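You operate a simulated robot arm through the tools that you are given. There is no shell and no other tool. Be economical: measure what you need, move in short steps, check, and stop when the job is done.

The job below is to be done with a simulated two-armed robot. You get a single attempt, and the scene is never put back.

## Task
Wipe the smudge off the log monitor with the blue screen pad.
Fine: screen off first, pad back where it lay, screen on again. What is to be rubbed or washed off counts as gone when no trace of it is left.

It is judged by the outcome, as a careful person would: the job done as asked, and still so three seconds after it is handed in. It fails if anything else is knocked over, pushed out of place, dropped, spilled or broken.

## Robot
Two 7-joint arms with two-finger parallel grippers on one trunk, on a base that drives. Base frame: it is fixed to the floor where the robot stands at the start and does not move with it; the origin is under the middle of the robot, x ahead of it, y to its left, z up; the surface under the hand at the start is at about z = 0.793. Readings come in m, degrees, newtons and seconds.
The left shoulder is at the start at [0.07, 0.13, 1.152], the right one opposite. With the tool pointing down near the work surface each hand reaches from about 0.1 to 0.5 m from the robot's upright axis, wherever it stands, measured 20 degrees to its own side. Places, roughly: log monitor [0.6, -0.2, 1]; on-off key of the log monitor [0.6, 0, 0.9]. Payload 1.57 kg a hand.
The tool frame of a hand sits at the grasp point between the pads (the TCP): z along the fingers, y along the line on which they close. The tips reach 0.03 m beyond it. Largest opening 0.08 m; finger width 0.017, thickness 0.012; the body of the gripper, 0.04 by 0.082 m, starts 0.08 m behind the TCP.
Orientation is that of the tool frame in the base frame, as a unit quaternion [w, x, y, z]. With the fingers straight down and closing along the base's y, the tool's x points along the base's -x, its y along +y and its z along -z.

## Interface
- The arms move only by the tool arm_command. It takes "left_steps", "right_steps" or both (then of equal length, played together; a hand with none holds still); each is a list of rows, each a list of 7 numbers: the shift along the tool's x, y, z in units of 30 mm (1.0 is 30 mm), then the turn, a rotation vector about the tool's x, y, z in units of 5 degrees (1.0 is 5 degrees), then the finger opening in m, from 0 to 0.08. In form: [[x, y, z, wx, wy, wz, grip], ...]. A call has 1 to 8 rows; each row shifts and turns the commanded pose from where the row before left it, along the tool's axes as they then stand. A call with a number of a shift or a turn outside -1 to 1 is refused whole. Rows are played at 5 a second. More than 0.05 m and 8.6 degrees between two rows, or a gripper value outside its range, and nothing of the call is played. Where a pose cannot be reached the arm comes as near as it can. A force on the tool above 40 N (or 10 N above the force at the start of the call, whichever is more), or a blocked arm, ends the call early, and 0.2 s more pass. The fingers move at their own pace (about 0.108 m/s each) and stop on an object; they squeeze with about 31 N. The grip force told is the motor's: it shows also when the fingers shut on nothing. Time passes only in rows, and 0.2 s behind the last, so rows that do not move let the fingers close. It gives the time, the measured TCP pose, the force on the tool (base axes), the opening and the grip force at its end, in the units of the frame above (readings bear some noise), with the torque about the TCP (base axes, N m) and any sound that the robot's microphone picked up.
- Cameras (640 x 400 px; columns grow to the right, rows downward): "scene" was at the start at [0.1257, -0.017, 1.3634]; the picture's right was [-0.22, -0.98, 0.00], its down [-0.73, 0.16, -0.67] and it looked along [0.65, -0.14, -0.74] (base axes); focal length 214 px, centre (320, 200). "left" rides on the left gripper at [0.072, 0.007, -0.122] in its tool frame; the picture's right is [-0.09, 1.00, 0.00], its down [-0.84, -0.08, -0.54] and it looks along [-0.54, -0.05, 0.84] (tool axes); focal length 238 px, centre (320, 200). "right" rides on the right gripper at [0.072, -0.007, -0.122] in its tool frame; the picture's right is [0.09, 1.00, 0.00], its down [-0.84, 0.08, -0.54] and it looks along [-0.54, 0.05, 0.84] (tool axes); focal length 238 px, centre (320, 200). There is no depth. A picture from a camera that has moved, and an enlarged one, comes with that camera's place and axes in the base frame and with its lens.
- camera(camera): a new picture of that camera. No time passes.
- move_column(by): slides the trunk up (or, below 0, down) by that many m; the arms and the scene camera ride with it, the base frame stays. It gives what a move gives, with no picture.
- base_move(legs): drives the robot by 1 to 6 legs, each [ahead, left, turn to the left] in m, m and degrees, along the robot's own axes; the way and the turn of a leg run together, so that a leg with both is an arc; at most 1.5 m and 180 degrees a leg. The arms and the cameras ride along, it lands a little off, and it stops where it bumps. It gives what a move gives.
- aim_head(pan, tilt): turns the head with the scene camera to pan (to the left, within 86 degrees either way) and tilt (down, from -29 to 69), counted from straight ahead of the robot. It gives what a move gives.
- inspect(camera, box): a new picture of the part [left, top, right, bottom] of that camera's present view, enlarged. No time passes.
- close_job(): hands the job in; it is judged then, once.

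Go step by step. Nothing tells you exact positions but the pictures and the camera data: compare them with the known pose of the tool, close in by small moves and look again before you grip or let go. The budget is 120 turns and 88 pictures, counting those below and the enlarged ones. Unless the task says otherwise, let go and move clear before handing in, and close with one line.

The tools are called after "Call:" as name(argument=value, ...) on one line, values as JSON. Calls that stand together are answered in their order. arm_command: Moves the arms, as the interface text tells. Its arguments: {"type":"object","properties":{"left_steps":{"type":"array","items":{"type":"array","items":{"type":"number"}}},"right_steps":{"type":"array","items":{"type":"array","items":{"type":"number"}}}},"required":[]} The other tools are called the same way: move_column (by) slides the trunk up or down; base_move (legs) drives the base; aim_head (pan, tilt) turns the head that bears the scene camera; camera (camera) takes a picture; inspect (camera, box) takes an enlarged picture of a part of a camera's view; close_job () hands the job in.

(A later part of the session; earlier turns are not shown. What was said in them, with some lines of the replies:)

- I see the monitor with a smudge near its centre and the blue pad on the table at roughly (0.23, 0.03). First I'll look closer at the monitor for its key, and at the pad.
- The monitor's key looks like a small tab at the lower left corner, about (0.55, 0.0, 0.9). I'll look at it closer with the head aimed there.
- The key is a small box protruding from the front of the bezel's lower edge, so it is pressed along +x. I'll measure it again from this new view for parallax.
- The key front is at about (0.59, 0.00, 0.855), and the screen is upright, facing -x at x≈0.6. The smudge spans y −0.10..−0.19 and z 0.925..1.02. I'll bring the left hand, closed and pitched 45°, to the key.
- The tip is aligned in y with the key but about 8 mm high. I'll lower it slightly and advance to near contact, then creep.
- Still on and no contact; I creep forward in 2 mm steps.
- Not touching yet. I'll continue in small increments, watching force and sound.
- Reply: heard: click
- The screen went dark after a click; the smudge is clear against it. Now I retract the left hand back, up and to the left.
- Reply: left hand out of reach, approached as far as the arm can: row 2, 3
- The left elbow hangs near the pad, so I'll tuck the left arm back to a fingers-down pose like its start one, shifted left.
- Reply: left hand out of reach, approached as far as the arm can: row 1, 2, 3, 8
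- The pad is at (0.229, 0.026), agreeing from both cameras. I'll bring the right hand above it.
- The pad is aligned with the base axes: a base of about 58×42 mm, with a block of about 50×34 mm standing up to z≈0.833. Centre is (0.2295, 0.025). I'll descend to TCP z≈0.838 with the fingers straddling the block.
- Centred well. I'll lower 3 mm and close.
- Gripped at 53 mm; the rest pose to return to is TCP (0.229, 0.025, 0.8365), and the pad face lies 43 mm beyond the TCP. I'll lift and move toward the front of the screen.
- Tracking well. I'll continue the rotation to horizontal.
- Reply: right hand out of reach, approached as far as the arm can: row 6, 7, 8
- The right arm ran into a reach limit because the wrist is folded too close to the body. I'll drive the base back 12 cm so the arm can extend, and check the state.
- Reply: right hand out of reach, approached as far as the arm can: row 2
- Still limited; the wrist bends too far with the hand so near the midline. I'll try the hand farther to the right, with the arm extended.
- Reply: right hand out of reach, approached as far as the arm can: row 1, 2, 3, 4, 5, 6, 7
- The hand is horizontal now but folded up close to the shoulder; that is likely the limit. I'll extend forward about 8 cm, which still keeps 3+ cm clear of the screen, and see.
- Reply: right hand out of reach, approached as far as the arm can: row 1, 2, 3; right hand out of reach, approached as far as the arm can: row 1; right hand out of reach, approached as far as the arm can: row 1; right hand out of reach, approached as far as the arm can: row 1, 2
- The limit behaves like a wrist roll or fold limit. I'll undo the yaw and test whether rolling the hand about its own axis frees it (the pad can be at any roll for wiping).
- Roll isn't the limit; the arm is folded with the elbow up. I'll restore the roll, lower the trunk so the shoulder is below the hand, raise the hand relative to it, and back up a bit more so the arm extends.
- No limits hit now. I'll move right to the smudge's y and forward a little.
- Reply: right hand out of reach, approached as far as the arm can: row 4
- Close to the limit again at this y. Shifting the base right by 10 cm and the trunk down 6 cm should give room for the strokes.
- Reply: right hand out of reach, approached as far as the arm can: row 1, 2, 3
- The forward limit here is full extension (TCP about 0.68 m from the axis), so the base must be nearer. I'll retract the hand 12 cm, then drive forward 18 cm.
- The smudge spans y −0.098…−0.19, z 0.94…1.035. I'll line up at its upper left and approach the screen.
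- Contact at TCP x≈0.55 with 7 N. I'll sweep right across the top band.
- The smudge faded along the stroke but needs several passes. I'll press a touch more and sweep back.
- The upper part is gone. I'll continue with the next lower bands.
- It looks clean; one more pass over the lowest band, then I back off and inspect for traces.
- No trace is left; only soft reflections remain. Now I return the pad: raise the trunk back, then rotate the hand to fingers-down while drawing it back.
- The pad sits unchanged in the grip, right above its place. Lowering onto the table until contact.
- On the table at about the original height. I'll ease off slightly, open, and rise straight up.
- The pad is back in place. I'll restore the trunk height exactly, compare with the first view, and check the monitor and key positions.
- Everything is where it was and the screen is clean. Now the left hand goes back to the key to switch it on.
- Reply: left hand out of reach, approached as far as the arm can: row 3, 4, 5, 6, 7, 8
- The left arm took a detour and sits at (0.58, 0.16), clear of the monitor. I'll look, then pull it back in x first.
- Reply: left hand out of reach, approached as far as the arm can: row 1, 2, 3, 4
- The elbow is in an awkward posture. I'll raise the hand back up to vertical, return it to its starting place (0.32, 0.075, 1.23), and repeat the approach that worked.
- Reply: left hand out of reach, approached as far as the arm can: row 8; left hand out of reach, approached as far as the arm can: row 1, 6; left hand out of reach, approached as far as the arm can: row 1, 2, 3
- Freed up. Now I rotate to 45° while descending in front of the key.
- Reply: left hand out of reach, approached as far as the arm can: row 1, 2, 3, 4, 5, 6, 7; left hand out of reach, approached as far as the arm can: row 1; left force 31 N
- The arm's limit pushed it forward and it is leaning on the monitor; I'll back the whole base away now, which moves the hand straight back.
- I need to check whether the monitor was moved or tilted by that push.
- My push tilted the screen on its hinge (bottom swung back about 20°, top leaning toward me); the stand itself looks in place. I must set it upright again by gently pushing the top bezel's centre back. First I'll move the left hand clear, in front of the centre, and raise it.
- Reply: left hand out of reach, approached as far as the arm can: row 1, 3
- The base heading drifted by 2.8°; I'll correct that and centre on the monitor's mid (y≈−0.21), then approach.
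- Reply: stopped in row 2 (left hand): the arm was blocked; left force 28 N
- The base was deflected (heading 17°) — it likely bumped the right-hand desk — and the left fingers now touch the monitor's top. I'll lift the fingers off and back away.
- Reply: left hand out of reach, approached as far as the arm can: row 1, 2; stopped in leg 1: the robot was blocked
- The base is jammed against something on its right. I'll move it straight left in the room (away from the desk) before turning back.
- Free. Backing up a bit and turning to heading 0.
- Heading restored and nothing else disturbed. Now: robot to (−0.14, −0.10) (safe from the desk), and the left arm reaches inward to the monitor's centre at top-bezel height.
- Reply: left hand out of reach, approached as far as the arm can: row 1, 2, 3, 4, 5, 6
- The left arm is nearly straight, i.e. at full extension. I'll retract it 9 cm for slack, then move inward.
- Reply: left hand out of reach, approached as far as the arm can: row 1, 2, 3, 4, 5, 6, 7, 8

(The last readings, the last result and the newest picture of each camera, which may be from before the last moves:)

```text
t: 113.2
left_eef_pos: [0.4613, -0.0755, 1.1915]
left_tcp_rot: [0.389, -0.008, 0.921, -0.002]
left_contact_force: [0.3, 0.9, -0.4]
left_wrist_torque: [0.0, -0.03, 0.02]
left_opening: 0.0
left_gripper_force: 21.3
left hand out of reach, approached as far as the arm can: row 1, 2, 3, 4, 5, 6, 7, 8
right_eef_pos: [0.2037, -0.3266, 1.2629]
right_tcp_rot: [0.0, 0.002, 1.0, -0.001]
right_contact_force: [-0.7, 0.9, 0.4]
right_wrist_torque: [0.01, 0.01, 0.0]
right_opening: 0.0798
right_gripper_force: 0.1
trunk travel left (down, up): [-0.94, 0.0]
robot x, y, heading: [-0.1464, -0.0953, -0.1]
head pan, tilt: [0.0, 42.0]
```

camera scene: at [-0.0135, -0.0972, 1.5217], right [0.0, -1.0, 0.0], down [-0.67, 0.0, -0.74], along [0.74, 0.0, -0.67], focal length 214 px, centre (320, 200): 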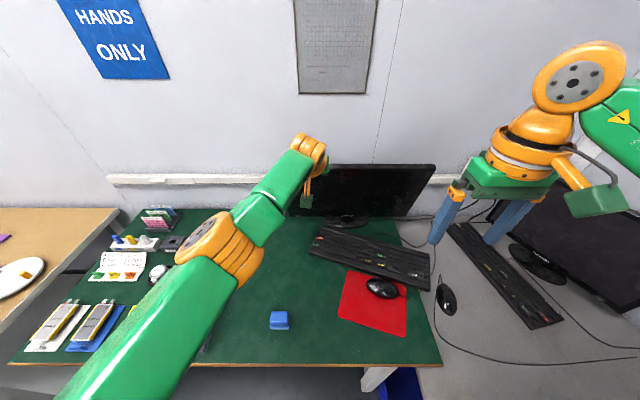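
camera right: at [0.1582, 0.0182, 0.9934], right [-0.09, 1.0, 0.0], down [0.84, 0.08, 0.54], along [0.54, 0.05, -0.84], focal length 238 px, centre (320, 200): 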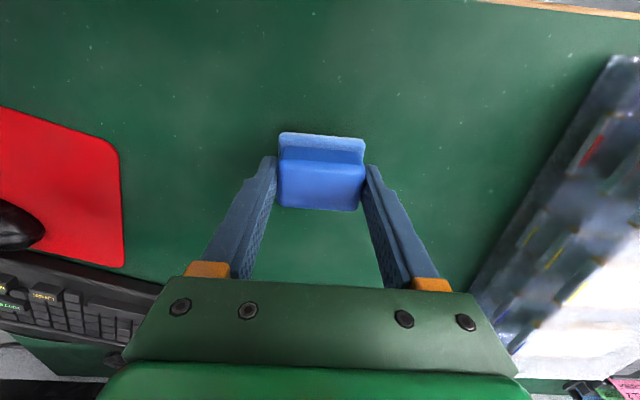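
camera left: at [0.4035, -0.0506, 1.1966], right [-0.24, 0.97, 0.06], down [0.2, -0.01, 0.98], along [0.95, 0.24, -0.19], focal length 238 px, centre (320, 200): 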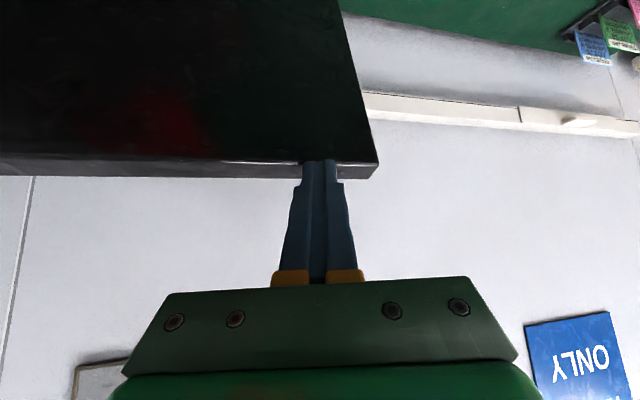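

The left arm is stuck at a joint limit; rotating it back toward vertical should free it.

Call:
arm_command(left_steps=[[0, 0, 0, 0, 1, 0, 0], [0, 0, 0, 0, 1, 0, 0], [0, 0, 0, 0, 1, 0, 0], [0, 0, 0, 0, 1, 0, 0], [0, 0, 0, 0, 1, 0, 0], [0, 0, 0, 0, 1, 0, 0], [0, 0, 0, 0, 1, 0, 0], [0, 0, 0, 0, 1, 0, 0]])

Call:
arm_command(left_steps=[[0.8, 0, 0, 0, 0, 0, 0], [0.8, 0, 0, 0, 0, 0, 0], [0.8, 0, 0, 0, 0, 0, 0], [0.8, 0, 0, 0, 0, 0, 0]])

Call:
camera(camera="scene")

```text
t: 115.0
left_eef_pos: [0.3473, -0.0092, 1.163]
left_tcp_rot: [0.051, -0.006, 0.999, -0.005]
left_contact_force: [-0.1, 0.5, 0.9]
left_wrist_torque: [0.0, 0.0, 0.0]
left_opening: 0.0
left_gripper_force: 20.9
left hand out of reach, approached as far as the arm can: row 1, 2, 3, 4, 5, 6, 7, 8
right_eef_pos: [0.2027, -0.3275, 1.2644]
right_tcp_rot: [0.0, 0.002, 1.0, 0.0]
right_contact_force: [0.6, -0.2, 0.7]
right_wrist_torque: [0.0, -0.04, 0.03]
right_opening: 0.0802
right_gripper_force: 0.0
trunk travel left (down, up): [-0.94, 0.0]
robot x, y, heading: [-0.1465, -0.0967, 0.3]
head pan, tilt: [0.0, 42.0]
```

```text
t: 116.0
left_eef_pos: [0.3376, 0.0078, 1.1639]
left_tcp_rot: [0.05, -0.006, 0.999, -0.005]
left_contact_force: [0.3, -0.3, 0.7]
left_wrist_torque: [0.0, -0.01, 0.01]
left_opening: 0.0001
left_gripper_force: 21.1
left hand out of reach, approached as far as the arm can: row 1, 2, 3, 4
right_eef_pos: [0.2051, -0.3278, 1.2636]
right_tcp_rot: [0.0, 0.002, 1.0, -0.001]
right_contact_force: [0.2, 0.0, -0.4]
right_wrist_torque: [-0.01, -0.03, 0.02]
right_opening: 0.08
right_gripper_force: 0.1
trunk travel left (down, up): [-0.94, 0.0]
robot x, y, heading: [-0.1472, -0.0961, -0.0]
head pan, tilt: [0.0, 42.0]
```

```text
14 pictures are left
camera scene: at [-0.0132, -0.0975, 1.5217], right [0.0, -1.0, 0.0], down [-0.67, 0.0, -0.74], along [0.74, 0.0, -0.67], focal length 214 px, centre (320, 200)
```

scene: 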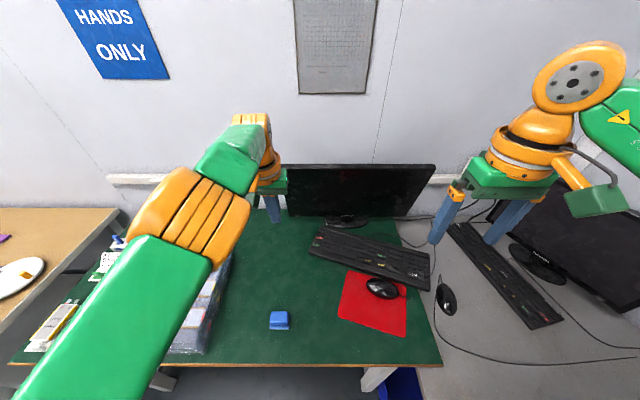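

I'll leave the left hand parked there (clear of everything) and use the right arm, via the path that worked before, to push the monitor's top bezel back upright.

Call:
arm_command(right_steps=[[-0.145, 0.82, 0, 0, 0, 0, 0.05], [-0.145, 0.82, 0, 0, 0, 0, 0.05], [-0.145, 0.82, 0, 0, 0, 0, 0.05], [-0.145, 0.82, 0, 0, 0, 0, 0.05], [-0.145, 0.82, 0, 0, 0, 0, 0.05], [-0.145, 0.82, 0, 0, 0, 0, 0.05]])

Call:
arm_command(right_steps=[[-0.375, 0, -0.125, 0, -1, 0, 0.05], [-0.385, 0, -0.092, 0, -1, 0, 0.05], [-0.391, 0, -0.058, 0, -1, 0, 0.05], [-0.394, 0, -0.024, 0, -1, 0, 0.05], [-0.396, 0, 0.01, 0, -1, 0, 0.05], [-0.393, 0, 0.046, 0, -1, 0, 0.05], [-0.388, 0, 0.08, 0, -1, 0, 0.05], [-0.379, 0, 0.113, 0, -1, 0, 0.05]])

Call:
arm_command(right_steps=[[-0.367, 0, 0.145, 0, -1, 0, 0.05], [-0.353, 0, 0.177, 0, -1, 0, 0.05], [-0.337, 0, 0.207, 0, -1, 0, 0.05], [-0.317, 0, 0.235, 0, -1, 0, 0.05], [-0.296, 0, 0.262, 0, -1, 0, 0.05], [-0.272, 0, 0.287, 0, -1, 0, 0.05], [-0.246, 0, 0.31, 0, -1, 0, 0.05], [-0.218, 0, 0.33, 0, -1, 0, 0.05]])

```text
t: 117.4
left_eef_pos: [0.3385, 0.0096, 1.1639]
left_tcp_rot: [0.049, -0.006, 0.999, -0.006]
left_contact_force: [0.4, 0.2, 0.0]
left_wrist_torque: [-0.02, -0.03, 0.01]
left_opening: 0.0002
left_gripper_force: 21.2
right_eef_pos: [0.2324, -0.179, 1.2625]
right_tcp_rot: [0.0, 0.001, 1.0, -0.001]
right_contact_force: [-0.5, 0.0, -0.1]
right_wrist_torque: [0.03, 0.03, -0.01]
right_opening: 0.0498
right_gripper_force: 0.1
trunk travel left (down, up): [-0.94, 0.0]
robot x, y, heading: [-0.1436, -0.1018, 0.2]
head pan, tilt: [0.0, 42.0]
```

```text
t: 119.2
left_eef_pos: [0.3368, 0.0077, 1.165]
left_tcp_rot: [0.049, -0.006, 0.999, -0.004]
left_contact_force: [-0.1, -0.1, 0.8]
left_wrist_torque: [0.03, 0.02, -0.01]
left_opening: 0.0
left_gripper_force: 21.8
right_eef_pos: [0.3208, -0.18, 1.2918]
right_tcp_rot: [0.343, 0.001, 0.939, -0.001]
right_contact_force: [0.0, 0.3, -0.2]
right_wrist_torque: [0.01, 0.04, 0.0]
right_opening: 0.05
right_gripper_force: 0.0
trunk travel left (down, up): [-0.94, 0.0]
robot x, y, heading: [-0.1505, -0.0998, 0.1]
head pan, tilt: [0.0, 42.0]
```

```text
t: 121.0
left_eef_pos: [0.3384, 0.0079, 1.1641]
left_tcp_rot: [0.05, -0.006, 0.999, -0.005]
left_contact_force: [0.5, -0.3, 0.8]
left_wrist_torque: [-0.01, -0.02, 0.0]
left_opening: 0.0
left_gripper_force: 21.7
right_eef_pos: [0.4131, -0.1796, 1.3242]
right_tcp_rot: [0.643, 0.0, 0.766, -0.001]
right_contact_force: [-0.3, -0.6, -0.4]
right_wrist_torque: [-0.03, -0.01, 0.01]
right_opening: 0.0498
right_gripper_force: 0.1
trunk travel left (down, up): [-0.94, 0.0]
robot x, y, heading: [-0.1457, -0.101, 0.0]
head pan, tilt: [0.0, 42.0]
```

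Call:
arm_command(right_steps=[[0, -0.5, 0, 0, -1, 0, 0.05], [0, -0.5, 0, 0, -1, 0, 0.05]])

Call:
move_column(by=-0.181)

Call:
arm_command(right_steps=[[0, 0, 0.7, 0, 0, 0, 0.05], [0, 0, 0.7, 0, 0, 0, 0.05], [0, 0, 0.4, 0, 0, 0, 0.05]])

Call:
camera(camera="scene")

```text
t: 121.6
left_eef_pos: [0.336, 0.0087, 1.1651]
left_tcp_rot: [0.049, -0.006, 0.999, -0.006]
left_contact_force: [0.5, -0.4, 0.0]
left_wrist_torque: [0.01, 0.0, -0.01]
left_opening: 0.0
left_gripper_force: 21.8
right_eef_pos: [0.4096, -0.1946, 1.3201]
right_tcp_rot: [0.698, -0.006, 0.716, 0.006]
right_contact_force: [0.6, 0.3, 0.8]
right_wrist_torque: [-0.02, 0.0, 0.0]
right_opening: 0.0501
right_gripper_force: 0.1
right hand out of reach, approached as far as the arm can: row 2
trunk travel left (down, up): [-0.94, 0.0]
robot x, y, heading: [-0.1472, -0.0996, 0.2]
head pan, tilt: [0.0, 42.0]
```

```text
t: 123.6
left_eef_pos: [0.3379, 0.0074, 0.9844]
left_tcp_rot: [0.049, -0.006, 0.999, -0.005]
left_contact_force: [0.3, 0.6, 0.0]
left_wrist_torque: [0.03, -0.01, -0.03]
left_opening: 0.0
left_gripper_force: 21.2
right_eef_pos: [0.4096, -0.1974, 1.136]
right_tcp_rot: [0.697, -0.006, 0.717, 0.007]
right_contact_force: [0.4, 0.9, -0.5]
right_wrist_torque: [0.0, 0.0, 0.01]
right_opening: 0.0501
right_gripper_force: 0.0
trunk travel left (down, up): [-0.759, 0.181]
robot x, y, heading: [-0.1466, -0.0975, -0.1]
head pan, tilt: [0.0, 42.0]
```

```text
t: 124.4
left_eef_pos: [0.3382, 0.0083, 0.9846]
left_tcp_rot: [0.05, -0.006, 0.999, -0.005]
left_contact_force: [-0.1, -0.2, 0.9]
left_wrist_torque: [0.0, 0.0, 0.01]
left_opening: 0.0
left_gripper_force: 21.2
right_eef_pos: [0.4635, -0.196, 1.1337]
right_tcp_rot: [0.697, -0.006, 0.717, 0.006]
right_contact_force: [-0.5, 0.6, -0.3]
right_wrist_torque: [0.02, -0.01, 0.02]
right_opening: 0.0499
right_gripper_force: 0.0
trunk travel left (down, up): [-0.759, 0.181]
robot x, y, heading: [-0.1436, -0.098, 0.1]
head pan, tilt: [0.0, 42.0]
```

```text
13 pictures are left
camera scene: at [-0.0129, -0.0977, 1.3407], right [0.0, -1.0, 0.0], down [-0.67, 0.0, -0.74], along [0.74, 0.0, -0.67], focal length 214 px, centre (320, 200)
```

scene: 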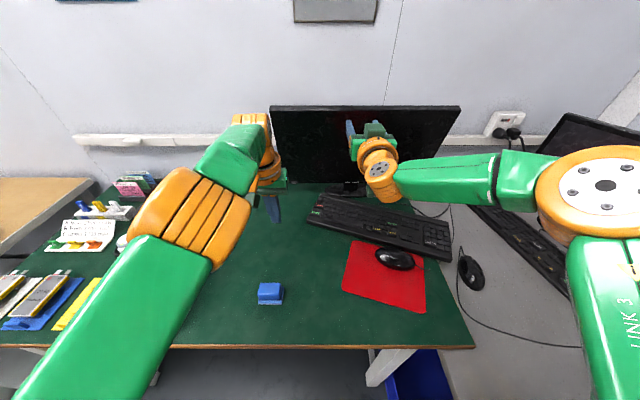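

Call:
arm_command(right_steps=[[-0.3, -0.4, -0.7, 0, 0, 0, 0.05], [0, 0, -0.7, 0, 0, 0, 0.05]])

Call:
base_move(legs=[[0.065, 0, 0]])

Call:
arm_command(right_steps=[[0, 0, 0.2, 0, 0, 0, 0.05], [0, 0, 0.2, 0, 0, 0, 0.05], [0, 0, 0.2, 0, 0, 0, 0.05], [0, 0, 0, 0, 0, 0, 0.05]])

```text
t: 125.0
left_eef_pos: [0.3372, 0.0065, 0.9837]
left_tcp_rot: [0.05, -0.006, 0.999, -0.005]
left_contact_force: [0.4, 0.0, -0.2]
left_wrist_torque: [-0.02, 0.01, -0.01]
left_opening: 0.0
left_gripper_force: 21.3
right_eef_pos: [0.4228, -0.2079, 1.1465]
right_tcp_rot: [0.697, -0.005, 0.717, 0.006]
right_contact_force: [0.3, 0.5, -0.4]
right_wrist_torque: [0.0, 0.0, 0.02]
right_opening: 0.05
right_gripper_force: 0.1
trunk travel left (down, up): [-0.759, 0.181]
robot x, y, heading: [-0.1437, -0.0965, 0.2]
head pan, tilt: [0.0, 42.0]
```

```text
t: 126.0
left_eef_pos: [0.3969, 0.0083, 0.9859]
left_tcp_rot: [0.051, -0.007, 0.999, -0.005]
left_contact_force: [-0.2, 0.4, 1.1]
left_wrist_torque: [-0.01, -0.02, -0.02]
left_opening: 0.0001
left_gripper_force: 21.5
right_eef_pos: [0.4828, -0.2063, 1.1493]
right_tcp_rot: [0.699, -0.007, 0.715, 0.007]
right_contact_force: [0.7, 1.0, -0.2]
right_wrist_torque: [0.03, 0.02, 0.0]
right_opening: 0.05
right_gripper_force: 0.0
trunk travel left (down, up): [-0.759, 0.181]
robot x, y, heading: [-0.0798, -0.0994, 0.1]
head pan, tilt: [0.0, 42.0]
```

```text
t: 127.0
left_eef_pos: [0.4014, 0.0092, 0.9835]
left_tcp_rot: [0.05, -0.007, 0.999, -0.005]
left_contact_force: [-0.2, 0.3, -0.8]
left_wrist_torque: [-0.01, -0.02, 0.01]
left_opening: 0.0001
left_gripper_force: 20.7
right_eef_pos: [0.5061, -0.2072, 1.1463]
right_tcp_rot: [0.697, -0.007, 0.717, 0.007]
right_contact_force: [0.3, 0.4, -0.3]
right_wrist_torque: [-0.01, -0.01, -0.04]
right_opening: 0.05
right_gripper_force: 0.0
trunk travel left (down, up): [-0.759, 0.181]
robot x, y, heading: [-0.0799, -0.101, 0.2]
head pan, tilt: [0.0, 42.0]
```

Call:
inspect(camera="scene", box=[240, 60, 480, 210])

```text
2.67 times, centred on (360, 135) of scene
camera zoom: at [0.0507, -0.0974, 1.3407], right [0.0, -1.0, 0.0], down [-0.67, 0.0, -0.74], along [0.74, 0.0, -0.67], focal length 572 px, centre (213, 373)
```

zoom: 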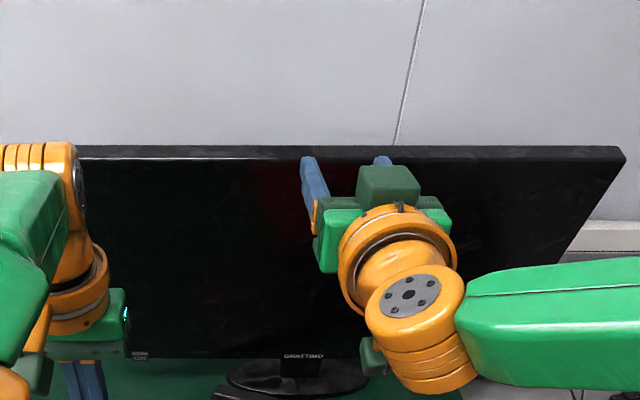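

The fingertips are just ahead of the top bezel. I'll lower 5 mm and push gently in small steps.

Call:
arm_command(right_steps=[[0.17, 0, 0.1, 0, 0, 0, 0.05], [0, 0, 0.17, 0, 0, 0, 0.05], [0, 0, 0.17, 0, 0, 0, 0.05], [0, 0, 0.17, 0, 0, 0, 0.05], [0, 0, 0.17, 0, 0, 0, 0.05], [0, 0, 0, 0, 0, 0, 0.05]])

Call:
arm_command(right_steps=[[0, 0, 0.17, 0, 0, 0, 0.05], [0, 0, 0.17, 0, 0, 0, 0.05], [0, 0, 0.17, 0, 0, 0, 0.05], [0, 0, 0, 0, 0, 0, 0.05]])

Call:
inspect(camera="scene", box=[240, 60, 480, 210])

```text
t: 128.4
left_eef_pos: [0.4016, 0.0095, 0.9835]
left_tcp_rot: [0.049, -0.006, 0.999, -0.005]
left_contact_force: [-0.1, -0.7, -0.1]
left_wrist_torque: [0.02, -0.01, -0.01]
left_opening: 0.0
left_gripper_force: 21.1
right_eef_pos: [0.5276, -0.2076, 1.1398]
right_tcp_rot: [0.697, -0.006, 0.717, 0.006]
right_contact_force: [-0.4, -1.3, -0.3]
right_wrist_torque: [0.03, -0.03, -0.01]
right_opening: 0.0499
right_gripper_force: 0.0
trunk travel left (down, up): [-0.759, 0.181]
robot x, y, heading: [-0.0821, -0.0968, 0.2]
head pan, tilt: [0.0, 42.0]
```

```text
t: 129.4
left_eef_pos: [0.3956, 0.0083, 0.9855]
left_tcp_rot: [0.053, -0.007, 0.999, -0.005]
left_contact_force: [0.9, 0.0, -0.3]
left_wrist_torque: [0.0, 0.0, 0.0]
left_opening: 0.0
left_gripper_force: 21.5
right_eef_pos: [0.539, -0.2058, 1.1428]
right_tcp_rot: [0.7, -0.007, 0.714, 0.007]
right_contact_force: [-6.7, -0.6, 4.9]
right_wrist_torque: [-0.21, -0.13, -0.34]
right_opening: 0.0507
right_gripper_force: 0.7
trunk travel left (down, up): [-0.759, 0.181]
robot x, y, heading: [-0.0805, -0.0967, 0.4]
head pan, tilt: [0.0, 42.0]
```

```text
2.67 times, centred on (360, 135) of scene
camera zoom: at [0.0445, -0.0977, 1.3415], right [0.0, -1.0, 0.0], down [-0.67, 0.0, -0.75], along [0.75, 0.0, -0.67], focal length 572 px, centre (213, 373)
```

zoom: 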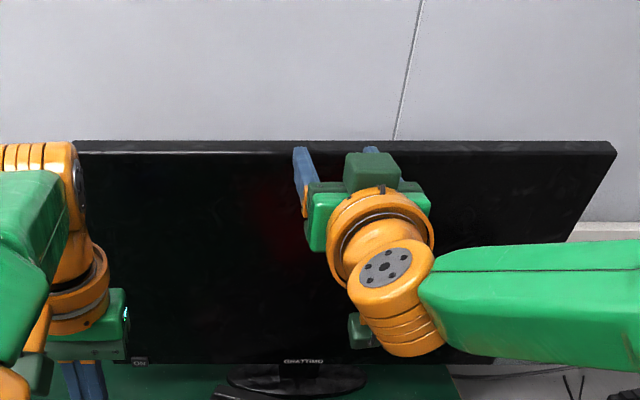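

Contact made and the screen is beginning to tilt back (7 N). Continuing in small steps.

Call:
arm_command(right_steps=[[0, 0, 0.17, 0, 0, 0, 0.05], [0, 0, 0.17, 0, 0, 0, 0.05], [0, 0, 0.17, 0, 0, 0, 0.05], [0, 0, 0, 0, 0, 0, 0.05]])

Call:
arm_command(right_steps=[[0, 0, 0.17, 0, 0, 0, 0.05], [0, 0, 0.1, 0, 0, 0, 0.05], [0, 0, 0, 0, 0, 0, 0.05]])

Call:
inspect(camera="scene", box=[240, 60, 480, 210])

```text
t: 130.4
left_eef_pos: [0.3934, 0.0089, 0.988]
left_tcp_rot: [0.054, -0.007, 0.998, -0.005]
left_contact_force: [-0.2, -0.3, 0.1]
left_wrist_torque: [0.01, 0.0, 0.01]
left_opening: 0.0
left_gripper_force: 21.0
right_eef_pos: [0.5498, -0.2054, 1.1448]
right_tcp_rot: [0.701, -0.006, 0.713, 0.006]
right_contact_force: [-10.2, -1.7, 9.8]
right_wrist_torque: [-0.39, -0.33, -0.42]
right_opening: 0.0514
right_gripper_force: 0.5
trunk travel left (down, up): [-0.759, 0.181]
robot x, y, heading: [-0.081, -0.1, 0.2]
head pan, tilt: [0.0, 42.0]
```

```text
t: 131.2
left_eef_pos: [0.3941, 0.0087, 0.9872]
left_tcp_rot: [0.054, -0.007, 0.999, -0.005]
left_contact_force: [-0.4, 0.8, 0.8]
left_wrist_torque: [0.02, 0.01, -0.01]
left_opening: 0.0
left_gripper_force: 21.5
right_eef_pos: [0.5587, -0.2049, 1.1438]
right_tcp_rot: [0.7, -0.007, 0.714, 0.007]
right_contact_force: [-9.4, -1.9, 9.1]
right_wrist_torque: [-0.35, -0.31, -0.38]
right_opening: 0.0513
right_gripper_force: 0.6
trunk travel left (down, up): [-0.759, 0.181]
robot x, y, heading: [-0.0803, -0.0953, 0.2]
head pan, tilt: [0.0, 42.0]
```

```text
2.67 times, centred on (360, 135) of scene
camera zoom: at [0.0412, -0.0975, 1.3417], right [0.0, -1.0, 0.0], down [-0.66, 0.0, -0.75], along [0.75, 0.0, -0.66], focal length 572 px, centre (213, 373)
```

zoom: 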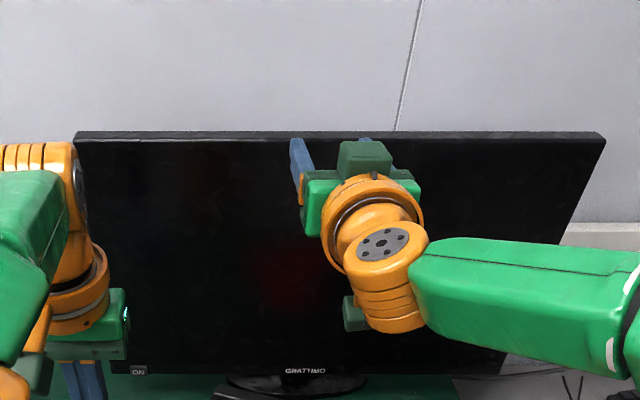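

Call:
arm_command(right_steps=[[0, 0, 0.13, 0, 0, 0, 0.05], [0, 0, 0.07, 0, 0, 0, 0.05], [0, 0, 0, 0, 0, 0, 0.05]])

Call:
arm_command(right_steps=[[0, 0, -0.5, 0, 0, 0, 0.05], [0, 0, -0.7, 0, 0, 0, 0.05], [0, 0, -0.7, 0, 0, 0, 0.05], [0, 0, 0, 0, 0, 0, 0.05]])

Call:
inspect(camera="scene", box=[240, 60, 480, 210])

```text
t: 132.0
left_eef_pos: [0.3944, 0.0083, 0.9869]
left_tcp_rot: [0.054, -0.007, 0.999, -0.005]
left_contact_force: [0.5, 1.0, 0.0]
left_wrist_torque: [0.0, -0.03, 0.03]
left_opening: 0.0002
left_gripper_force: 21.0
right_eef_pos: [0.5651, -0.2047, 1.1446]
right_tcp_rot: [0.701, -0.006, 0.714, 0.006]
right_contact_force: [-9.8, -1.7, 8.6]
right_wrist_torque: [-0.38, -0.32, -0.37]
right_opening: 0.0513
right_gripper_force: 1.0
trunk travel left (down, up): [-0.759, 0.181]
robot x, y, heading: [-0.0834, -0.0959, 0.2]
head pan, tilt: [0.0, 42.0]
```

```text
t: 133.0
left_eef_pos: [0.4012, 0.0089, 0.983]
left_tcp_rot: [0.05, -0.007, 0.999, -0.006]
left_contact_force: [-1.0, 0.6, 0.3]
left_wrist_torque: [0.0, -0.01, 0.03]
left_opening: 0.0002
left_gripper_force: 21.3
right_eef_pos: [0.5171, -0.2038, 1.1391]
right_tcp_rot: [0.697, -0.007, 0.717, 0.007]
right_contact_force: [0.1, 0.1, -0.2]
right_wrist_torque: [0.0, 0.0, 0.02]
right_opening: 0.0498
right_gripper_force: 0.1
trunk travel left (down, up): [-0.759, 0.181]
robot x, y, heading: [-0.0776, -0.0993, 0.3]
head pan, tilt: [0.0, 42.0]
```

```text
2.67 times, centred on (360, 135) of scene
camera zoom: at [0.0521, -0.0973, 1.3406], right [0.0, -1.0, 0.0], down [-0.67, 0.0, -0.74], along [0.74, 0.0, -0.67], focal length 572 px, centre (213, 373)
```

zoom: 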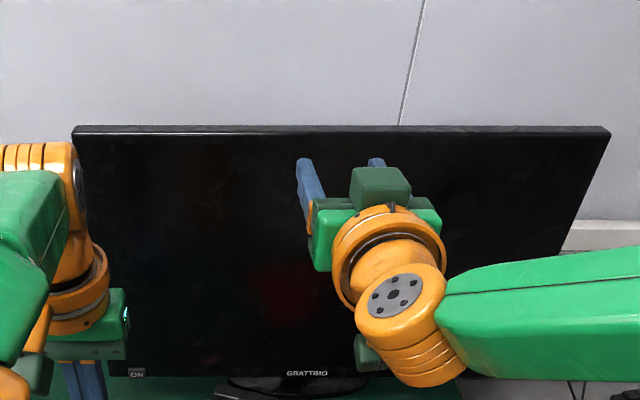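

The screen is back to nearly upright (top edge row matches the upright prediction within ~3 px). Now I fold the right hand back to vertical via the known path before continuing.

Call:
arm_command(right_steps=[[0.125, 0.1, -0.375, 0, 1, 0, 0.05], [0.158, 0.1, -0.363, 0, 1, 0, 0.05], [0.188, 0, -0.347, 0, 1, 0, 0.05], [0.218, 0, -0.33, 0, 1, 0, 0.05], [0.246, 0, -0.31, 0, 1, 0, 0.05], [0.272, 0, -0.287, 0, 1, 0, 0.05], [0.296, 0, -0.262, 0, 1, 0, 0.05], [0.317, 0, -0.235, 0, 1, 0, 0.05]])

Call:
arm_command(right_steps=[[0.337, 0, -0.207, 0, 1, 0, 0.05], [0.353, 0, -0.177, 0, 1, 0, 0.05], [0.367, 0, -0.145, 0, 1, 0, 0.05], [0.379, 0, -0.113, 0, 1, 0, 0.05], [0.388, 0, -0.08, 0, 1, 0, 0.05], [0.393, 0, -0.046, 0, 1, 0, 0.05], [0.396, 0, -0.01, 0, 1, 0, 0.05], [0.394, 0, 0.024, 0, 1, 0, 0.05]])

Call:
arm_command(left_steps=[[-0.5, -0.05, 0, 0, 0, 0, 0], [-0.5, -0.05, 0, 0, 0, 0, 0], [-0.5, -0.05, 0, 0, 0, 0, 0]], right_steps=[[0, -0.8, -0.6, 0, 1, 0, 0.05], [0, -0.8, -0.6, 0, 0.7, 0, 0.05], [0, -0.8, -0.6, 0, 0, 0, 0.05]])

```text
t: 134.8
left_eef_pos: [0.4006, 0.0097, 0.9835]
left_tcp_rot: [0.05, -0.007, 0.999, -0.005]
left_contact_force: [-0.3, -0.1, 0.1]
left_wrist_torque: [0.02, 0.0, 0.0]
left_opening: 0.0
left_gripper_force: 21.7
right_eef_pos: [0.4249, -0.2018, 1.1117]
right_tcp_rot: [0.409, -0.008, 0.913, 0.005]
right_contact_force: [0.3, 1.0, 0.3]
right_wrist_torque: [0.01, -0.03, -0.01]
right_opening: 0.0499
right_gripper_force: 0.0
trunk travel left (down, up): [-0.759, 0.181]
robot x, y, heading: [-0.0824, -0.0965, 0.3]
head pan, tilt: [0.0, 42.0]
```

```text
t: 136.6
left_eef_pos: [0.4017, 0.0078, 0.9833]
left_tcp_rot: [0.049, -0.007, 0.999, -0.005]
left_contact_force: [-0.2, 0.1, -0.3]
left_wrist_torque: [-0.03, -0.01, 0.02]
left_opening: 0.0
left_gripper_force: 21.5
right_eef_pos: [0.3353, -0.2043, 1.086]
right_tcp_rot: [0.072, -0.009, 0.997, 0.0]
right_contact_force: [0.1, -0.2, 1.1]
right_wrist_torque: [0.04, 0.04, -0.03]
right_opening: 0.0498
right_gripper_force: 0.1
trunk travel left (down, up): [-0.759, 0.181]
robot x, y, heading: [-0.082, -0.0993, 0.3]
head pan, tilt: [0.0, 42.0]
```

```text
t: 137.4
left_eef_pos: [0.4156, 0.0058, 0.9863]
left_tcp_rot: [0.049, -0.006, 0.999, -0.005]
left_contact_force: [-0.8, 1.1, 0.8]
left_wrist_torque: [0.0, -0.01, -0.02]
left_opening: 0.0
left_gripper_force: 21.0
left hand out of reach, approached as far as the arm can: row 2, 3
right_eef_pos: [0.3306, -0.2768, 1.1411]
right_tcp_rot: [0.0, -0.01, 1.0, 0.0]
right_contact_force: [0.1, -0.1, -0.6]
right_wrist_torque: [0.01, 0.0, 0.0]
right_opening: 0.0501
right_gripper_force: 0.1
trunk travel left (down, up): [-0.759, 0.181]
robot x, y, heading: [-0.0777, -0.0978, -0.0]
head pan, tilt: [0.0, 42.0]
```

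The left arm is at full extension and unhelpful now, so I'll press the key with the right hand: trunk back to its start height, base near its start spot, then a 45° approach.

Call:
move_column(by=0.031)

Call:
base_move(legs=[[0, 0.148, 0], [0.068, 0, 0]])

Call:
inspect(camera="scene", box=[296, 125, 536, 275])

```text
t: 138.2
left_eef_pos: [0.4164, 0.0074, 1.0161]
left_tcp_rot: [0.049, -0.006, 0.999, -0.005]
left_contact_force: [0.7, -1.0, 0.2]
left_wrist_torque: [0.02, -0.02, -0.02]
left_opening: 0.0001
left_gripper_force: 21.4
right_eef_pos: [0.3315, -0.2769, 1.1706]
right_tcp_rot: [-0.002, -0.01, 1.0, 0.001]
right_contact_force: [-0.7, 0.4, -0.6]
right_wrist_torque: [-0.03, 0.0, 0.0]
right_opening: 0.05
right_gripper_force: 0.0
trunk travel left (down, up): [-0.79, 0.15]
robot x, y, heading: [-0.0803, -0.0949, 0.1]
head pan, tilt: [0.0, 42.0]
```

```text
t: 140.1
left_eef_pos: [0.4789, 0.1538, 1.019]
left_tcp_rot: [0.053, -0.006, 0.999, -0.005]
left_contact_force: [0.5, 0.4, 0.6]
left_wrist_torque: [0.02, -0.07, 0.06]
left_opening: 0.0001
left_gripper_force: 21.2
right_eef_pos: [0.3932, -0.1292, 1.1733]
right_tcp_rot: [0.001, -0.009, 1.0, 0.001]
right_contact_force: [0.3, 1.0, -0.5]
right_wrist_torque: [0.0, -0.05, 0.02]
right_opening: 0.0498
right_gripper_force: 0.1
trunk travel left (down, up): [-0.79, 0.15]
robot x, y, heading: [-0.0089, 0.0518, -0.0]
head pan, tilt: [0.0, 42.0]
```

```text
2.67 times, centred on (416, 200) of scene
camera zoom: at [0.1117, 0.0495, 1.3725], right [0.0, -1.0, 0.0], down [-0.67, 0.0, -0.75], along [0.75, 0.0, -0.67], focal length 572 px, centre (64, 200)
```

zoom: 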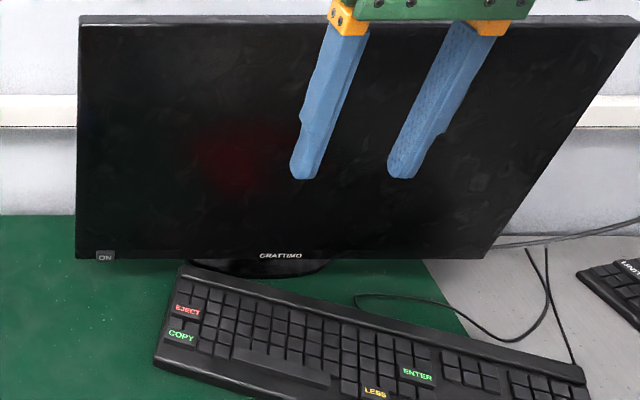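

The monitor is upright again within a couple of degrees, its lower edge exactly where it was. Now the right hand comes down at 45° in front of the key, fingers closed.

Call:
arm_command(right_steps=[[-0.208, 0.5, 0.833, 0, -1, 0, 0], [-0.134, 0.5, 0.848, 0, -1, 0, 0], [-0.06, 0.5, 0.856, 0, -1, 0, 0], [0.015, 0.5, 0.859, 0, -1, 0, 0], [0.09, 0.5, 0.854, 0, -1, 0, 0], [0.164, 0.5, 0.843, 0, -1, 0, 0], [0.237, 0.5, 0.825, 0, -1, 0, 0], [0.308, 0.5, 0.801, 0, -1, 0, 0]])

```text
t: 141.9
left_eef_pos: [0.4836, 0.1549, 1.0153]
left_tcp_rot: [0.05, -0.006, 0.999, -0.006]
left_contact_force: [-0.2, -0.8, -0.5]
left_wrist_torque: [0.01, -0.04, -0.01]
left_opening: 0.0
left_gripper_force: 21.5
right_eef_pos: [0.447, -0.0091, 0.972]
right_tcp_rot: [0.341, -0.008, 0.94, 0.004]
right_contact_force: [0.3, 0.6, 0.6]
right_wrist_torque: [-0.02, 0.0, 0.03]
right_opening: 0.0001
right_gripper_force: 21.4
trunk travel left (down, up): [-0.79, 0.15]
robot x, y, heading: [-0.0152, 0.0482, -0.0]
head pan, tilt: [0.0, 42.0]
```

Call:
arm_command(right_steps=[[0, 0, 0, 0, -1, 0, 0], [0.24, 0.07, 0.74, 0, 0, 0, 0], [0.24, 0.07, 0.74, 0, 0, 0, 0], [0.24, 0.07, 0.74, 0, 0, 0, 0], [0.24, 0.07, 0.74, 0, 0, 0, 0], [0.24, 0.07, 0.74, 0, 0, 0, 0], [0, 0, 0, 0, 0, 0, 0]])

Call:
inspect(camera="right", box=[240, 130, 400, 230])

```text
t: 143.5
left_eef_pos: [0.4836, 0.1539, 1.0166]
left_tcp_rot: [0.05, -0.005, 0.999, -0.005]
left_contact_force: [-0.8, 0.6, -0.2]
left_wrist_torque: [0.01, -0.02, 0.03]
left_opening: 0.0
left_gripper_force: 21.8
right_eef_pos: [0.4994, 0.0048, 0.8669]
right_tcp_rot: [0.382, -0.008, 0.924, 0.004]
right_contact_force: [-0.4, 0.2, -0.3]
right_wrist_torque: [-0.04, -0.02, -0.02]
right_opening: 0.0
right_gripper_force: 21.7
trunk travel left (down, up): [-0.79, 0.15]
robot x, y, heading: [-0.0131, 0.0494, 0.1]
head pan, tilt: [0.0, 42.0]
```

```text
4.00 times, centred on (320, 180) of right
camera zoom: at [0.3623, -0.0049, 0.9024], right [-0.08, 0.99, -0.06], down [0.21, 0.08, 0.97], along [0.97, 0.07, -0.21], focal length 953 px, centre (320, 280)
```

zoom: 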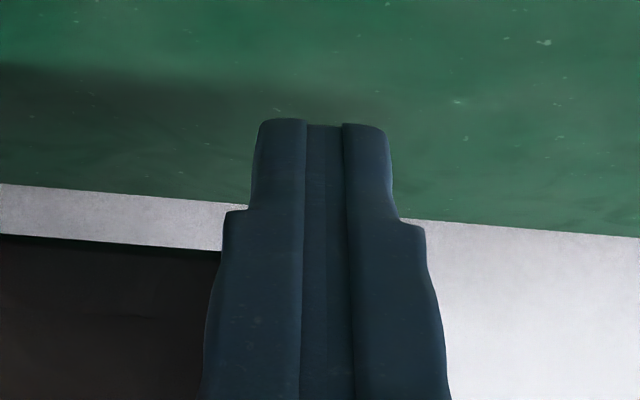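

Call:
arm_command(right_steps=[[-0.377, -0.06, 0.377, 0, 0, 0, 0], [-0.377, -0.06, 0.377, 0, 0, 0, 0], [-0.377, 0, 0.377, 0, 0, 0, 0], [-0.1, 0, 0.1, 0, 0, 0, 0], [-0.1, 0, 0.1, 0, 0, 0, 0], [0, 0, 0, 0, 0, 0, 0]])

Call:
arm_command(right_steps=[[-0.047, 0, 0.047, 0, 0, 0, 0], [-0.047, 0, 0.047, 0, 0, 0, 0], [0, 0, 0, 0, 0, 0, 0]])

```text
t: 144.9
left_eef_pos: [0.4841, 0.1533, 1.0154]
left_tcp_rot: [0.049, -0.006, 0.999, -0.004]
left_contact_force: [-0.5, 0.1, 0.5]
left_wrist_torque: [0.01, 0.02, 0.0]
left_opening: 0.0
left_gripper_force: 21.3
right_eef_pos: [0.5577, 0.0036, 0.8661]
right_tcp_rot: [0.381, -0.008, 0.925, 0.004]
right_contact_force: [0.1, 0.5, 0.1]
right_wrist_torque: [0.01, 0.0, 0.0]
right_opening: 0.0
right_gripper_force: 21.5
trunk travel left (down, up): [-0.79, 0.15]
robot x, y, heading: [-0.0152, 0.053, 0.1]
head pan, tilt: [0.0, 42.0]
```

```text
t: 145.7
left_eef_pos: [0.4841, 0.1542, 1.0161]
left_tcp_rot: [0.05, -0.005, 0.999, -0.005]
left_contact_force: [-0.5, -0.6, 0.8]
left_wrist_torque: [0.01, -0.06, 0.03]
left_opening: 0.0
left_gripper_force: 21.9
right_eef_pos: [0.5615, 0.0023, 0.8673]
right_tcp_rot: [0.382, -0.008, 0.924, 0.004]
right_contact_force: [-1.2, -0.9, -0.7]
right_wrist_torque: [0.01, 0.01, 0.0]
right_opening: 0.0
right_gripper_force: 21.6
trunk travel left (down, up): [-0.79, 0.15]
robot x, y, heading: [-0.0126, 0.0507, 0.3]
head pan, tilt: [0.0, 42.0]
```

Call:
arm_command(right_steps=[[-0.047, 0, 0.047, 0, 0, 0, 0], [0, 0, 0, 0, 0, 0, 0]])

```text
t: 146.3
left_eef_pos: [0.4838, 0.1546, 1.0165]
left_tcp_rot: [0.05, -0.006, 0.999, -0.005]
left_contact_force: [0.5, 0.7, 0.3]
left_wrist_torque: [0.01, 0.0, 0.05]
left_opening: 0.0002
left_gripper_force: 20.9
right_eef_pos: [0.5622, 0.0024, 0.8656]
right_tcp_rot: [0.382, -0.008, 0.924, 0.003]
right_contact_force: [-1.4, -0.2, -1.4]
right_wrist_torque: [0.01, 0.01, 0.02]
right_opening: 0.0
right_gripper_force: 21.5
trunk travel left (down, up): [-0.79, 0.15]
robot x, y, heading: [-0.0101, 0.051, 0.3]
head pan, tilt: [0.0, 42.0]
heard: click
```

Click. I pull the hand back and check the screen.

Call:
arm_command(right_steps=[[0.5, 0, -0.5, 0, 0, 0, 0], [0.6, 0, -0.6, 0, 0, 0, 0], [0.6, 0, -0.6, 0, 0, 0, 0], [-0.6, -0.6, -0.6, 0, 0, 0, 0], [-0.6, -0.6, -0.6, 0, 0, 0, 0], [-0.6, -0.6, -0.6, 0, 0, 0, 0]])

Call:
camera(camera="scene")

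```text
t: 147.7
left_eef_pos: [0.4835, 0.1542, 1.0162]
left_tcp_rot: [0.049, -0.006, 0.999, -0.005]
left_contact_force: [0.7, 0.9, 0.5]
left_wrist_torque: [-0.03, -0.02, -0.01]
left_opening: 0.0003
left_gripper_force: 21.0
right_eef_pos: [0.4904, -0.0547, 0.9424]
right_tcp_rot: [0.382, -0.008, 0.924, 0.004]
right_contact_force: [-0.2, 0.6, -0.3]
right_wrist_torque: [-0.04, 0.0, -0.01]
right_opening: 0.0002
right_gripper_force: 21.8
trunk travel left (down, up): [-0.79, 0.15]
robot x, y, heading: [-0.0132, 0.0537, 0.3]
head pan, tilt: [0.0, 42.0]
```

```text
6 pictures are left
camera scene: at [0.1184, 0.0498, 1.3717], right [0.0, -1.0, 0.0], down [-0.67, 0.0, -0.74], along [0.74, 0.0, -0.67], focal length 214 px, centre (320, 200)
```

scene: 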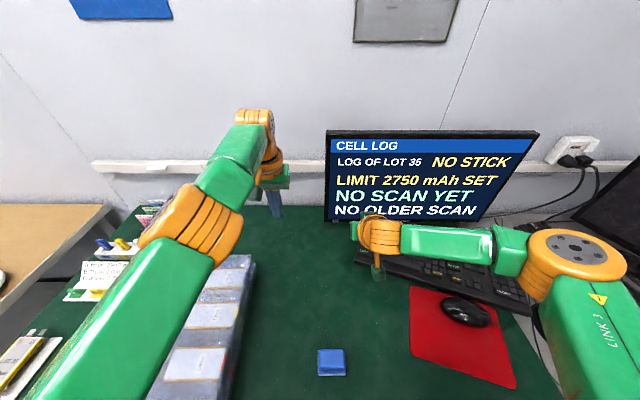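

The screen is on with its full text. I'll zoom in to check for traces and tilt.

Call:
inspect(camera="scene", box=[316, 120, 556, 270])

```text
2.67 times, centred on (436, 195) of scene
camera zoom: at [0.1184, 0.0498, 1.3717], right [0.0, -1.0, 0.0], down [-0.67, 0.0, -0.74], along [0.74, 0.0, -0.67], focal length 572 px, centre (11, 213)
```

zoom: 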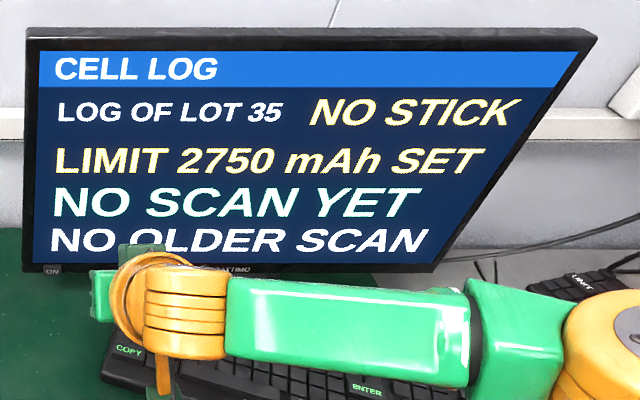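

The screen is on, spotless, and its edges match the upright position to within a degree. I'll raise the right hand clear and take a final look.

Call:
arm_command(right_steps=[[-0.4, -0.5, -0.8, 0, 1, 0, 0.04], [-0.4, -0.5, -0.8, 0, 1, 0, 0.04], [-0.3, -0.5, -0.8, 0, 1, 0, 0.04], [-0.2, -0.5, -0.8, 0, 1, 0, 0.04], [-0.1, -0.5, -0.8, 0, 1, 0, 0.04], [0, -0.5, -0.8, 0, 1, 0, 0.04]])

Call:
camera(camera="scene")

```text
t: 149.1
left_eef_pos: [0.4836, 0.1537, 1.0162]
left_tcp_rot: [0.05, -0.006, 0.999, -0.004]
left_contact_force: [-0.7, 1.0, 0.0]
left_wrist_torque: [0.01, 0.0, 0.0]
left_opening: 0.0002
left_gripper_force: 21.2
right_eef_pos: [0.4498, -0.1435, 1.0889]
right_tcp_rot: [0.129, -0.009, 0.992, 0.001]
right_contact_force: [-0.2, 0.2, 0.1]
right_wrist_torque: [0.02, 0.01, -0.05]
right_opening: 0.04
right_gripper_force: 0.1
trunk travel left (down, up): [-0.79, 0.15]
robot x, y, heading: [-0.0133, 0.0509, 0.0]
head pan, tilt: [0.0, 42.0]
```

```text
4 pictures are left
camera scene: at [0.1189, 0.0504, 1.3717], right [0.0, -1.0, 0.0], down [-0.67, 0.0, -0.74], along [0.74, 0.0, -0.67], focal length 214 px, centre (320, 200)
```

scene: 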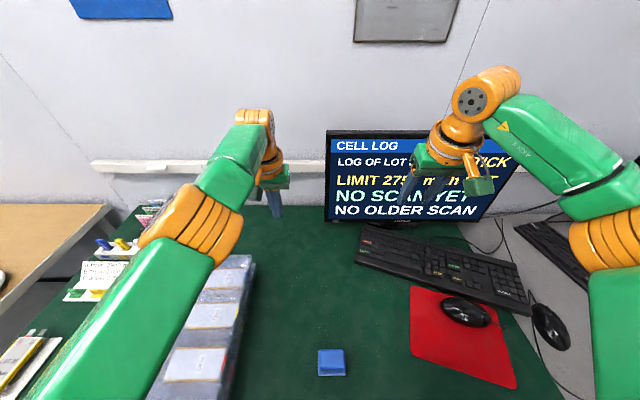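

The screen is on and clean, the pad is back where it lay, and both hands are clear, so I'm handing the job in.

Call:
close_job()

```text
The job is handed in.
```

The smudge is off the log monitor: I switched the screen off, wiped it, put the pad back in its place and switched the screen on again. On the way to the key the second time, my hand pushed the screen about 10–20° out on its hinge. I pushed it back upright to within about a degree, judged from the pictures.
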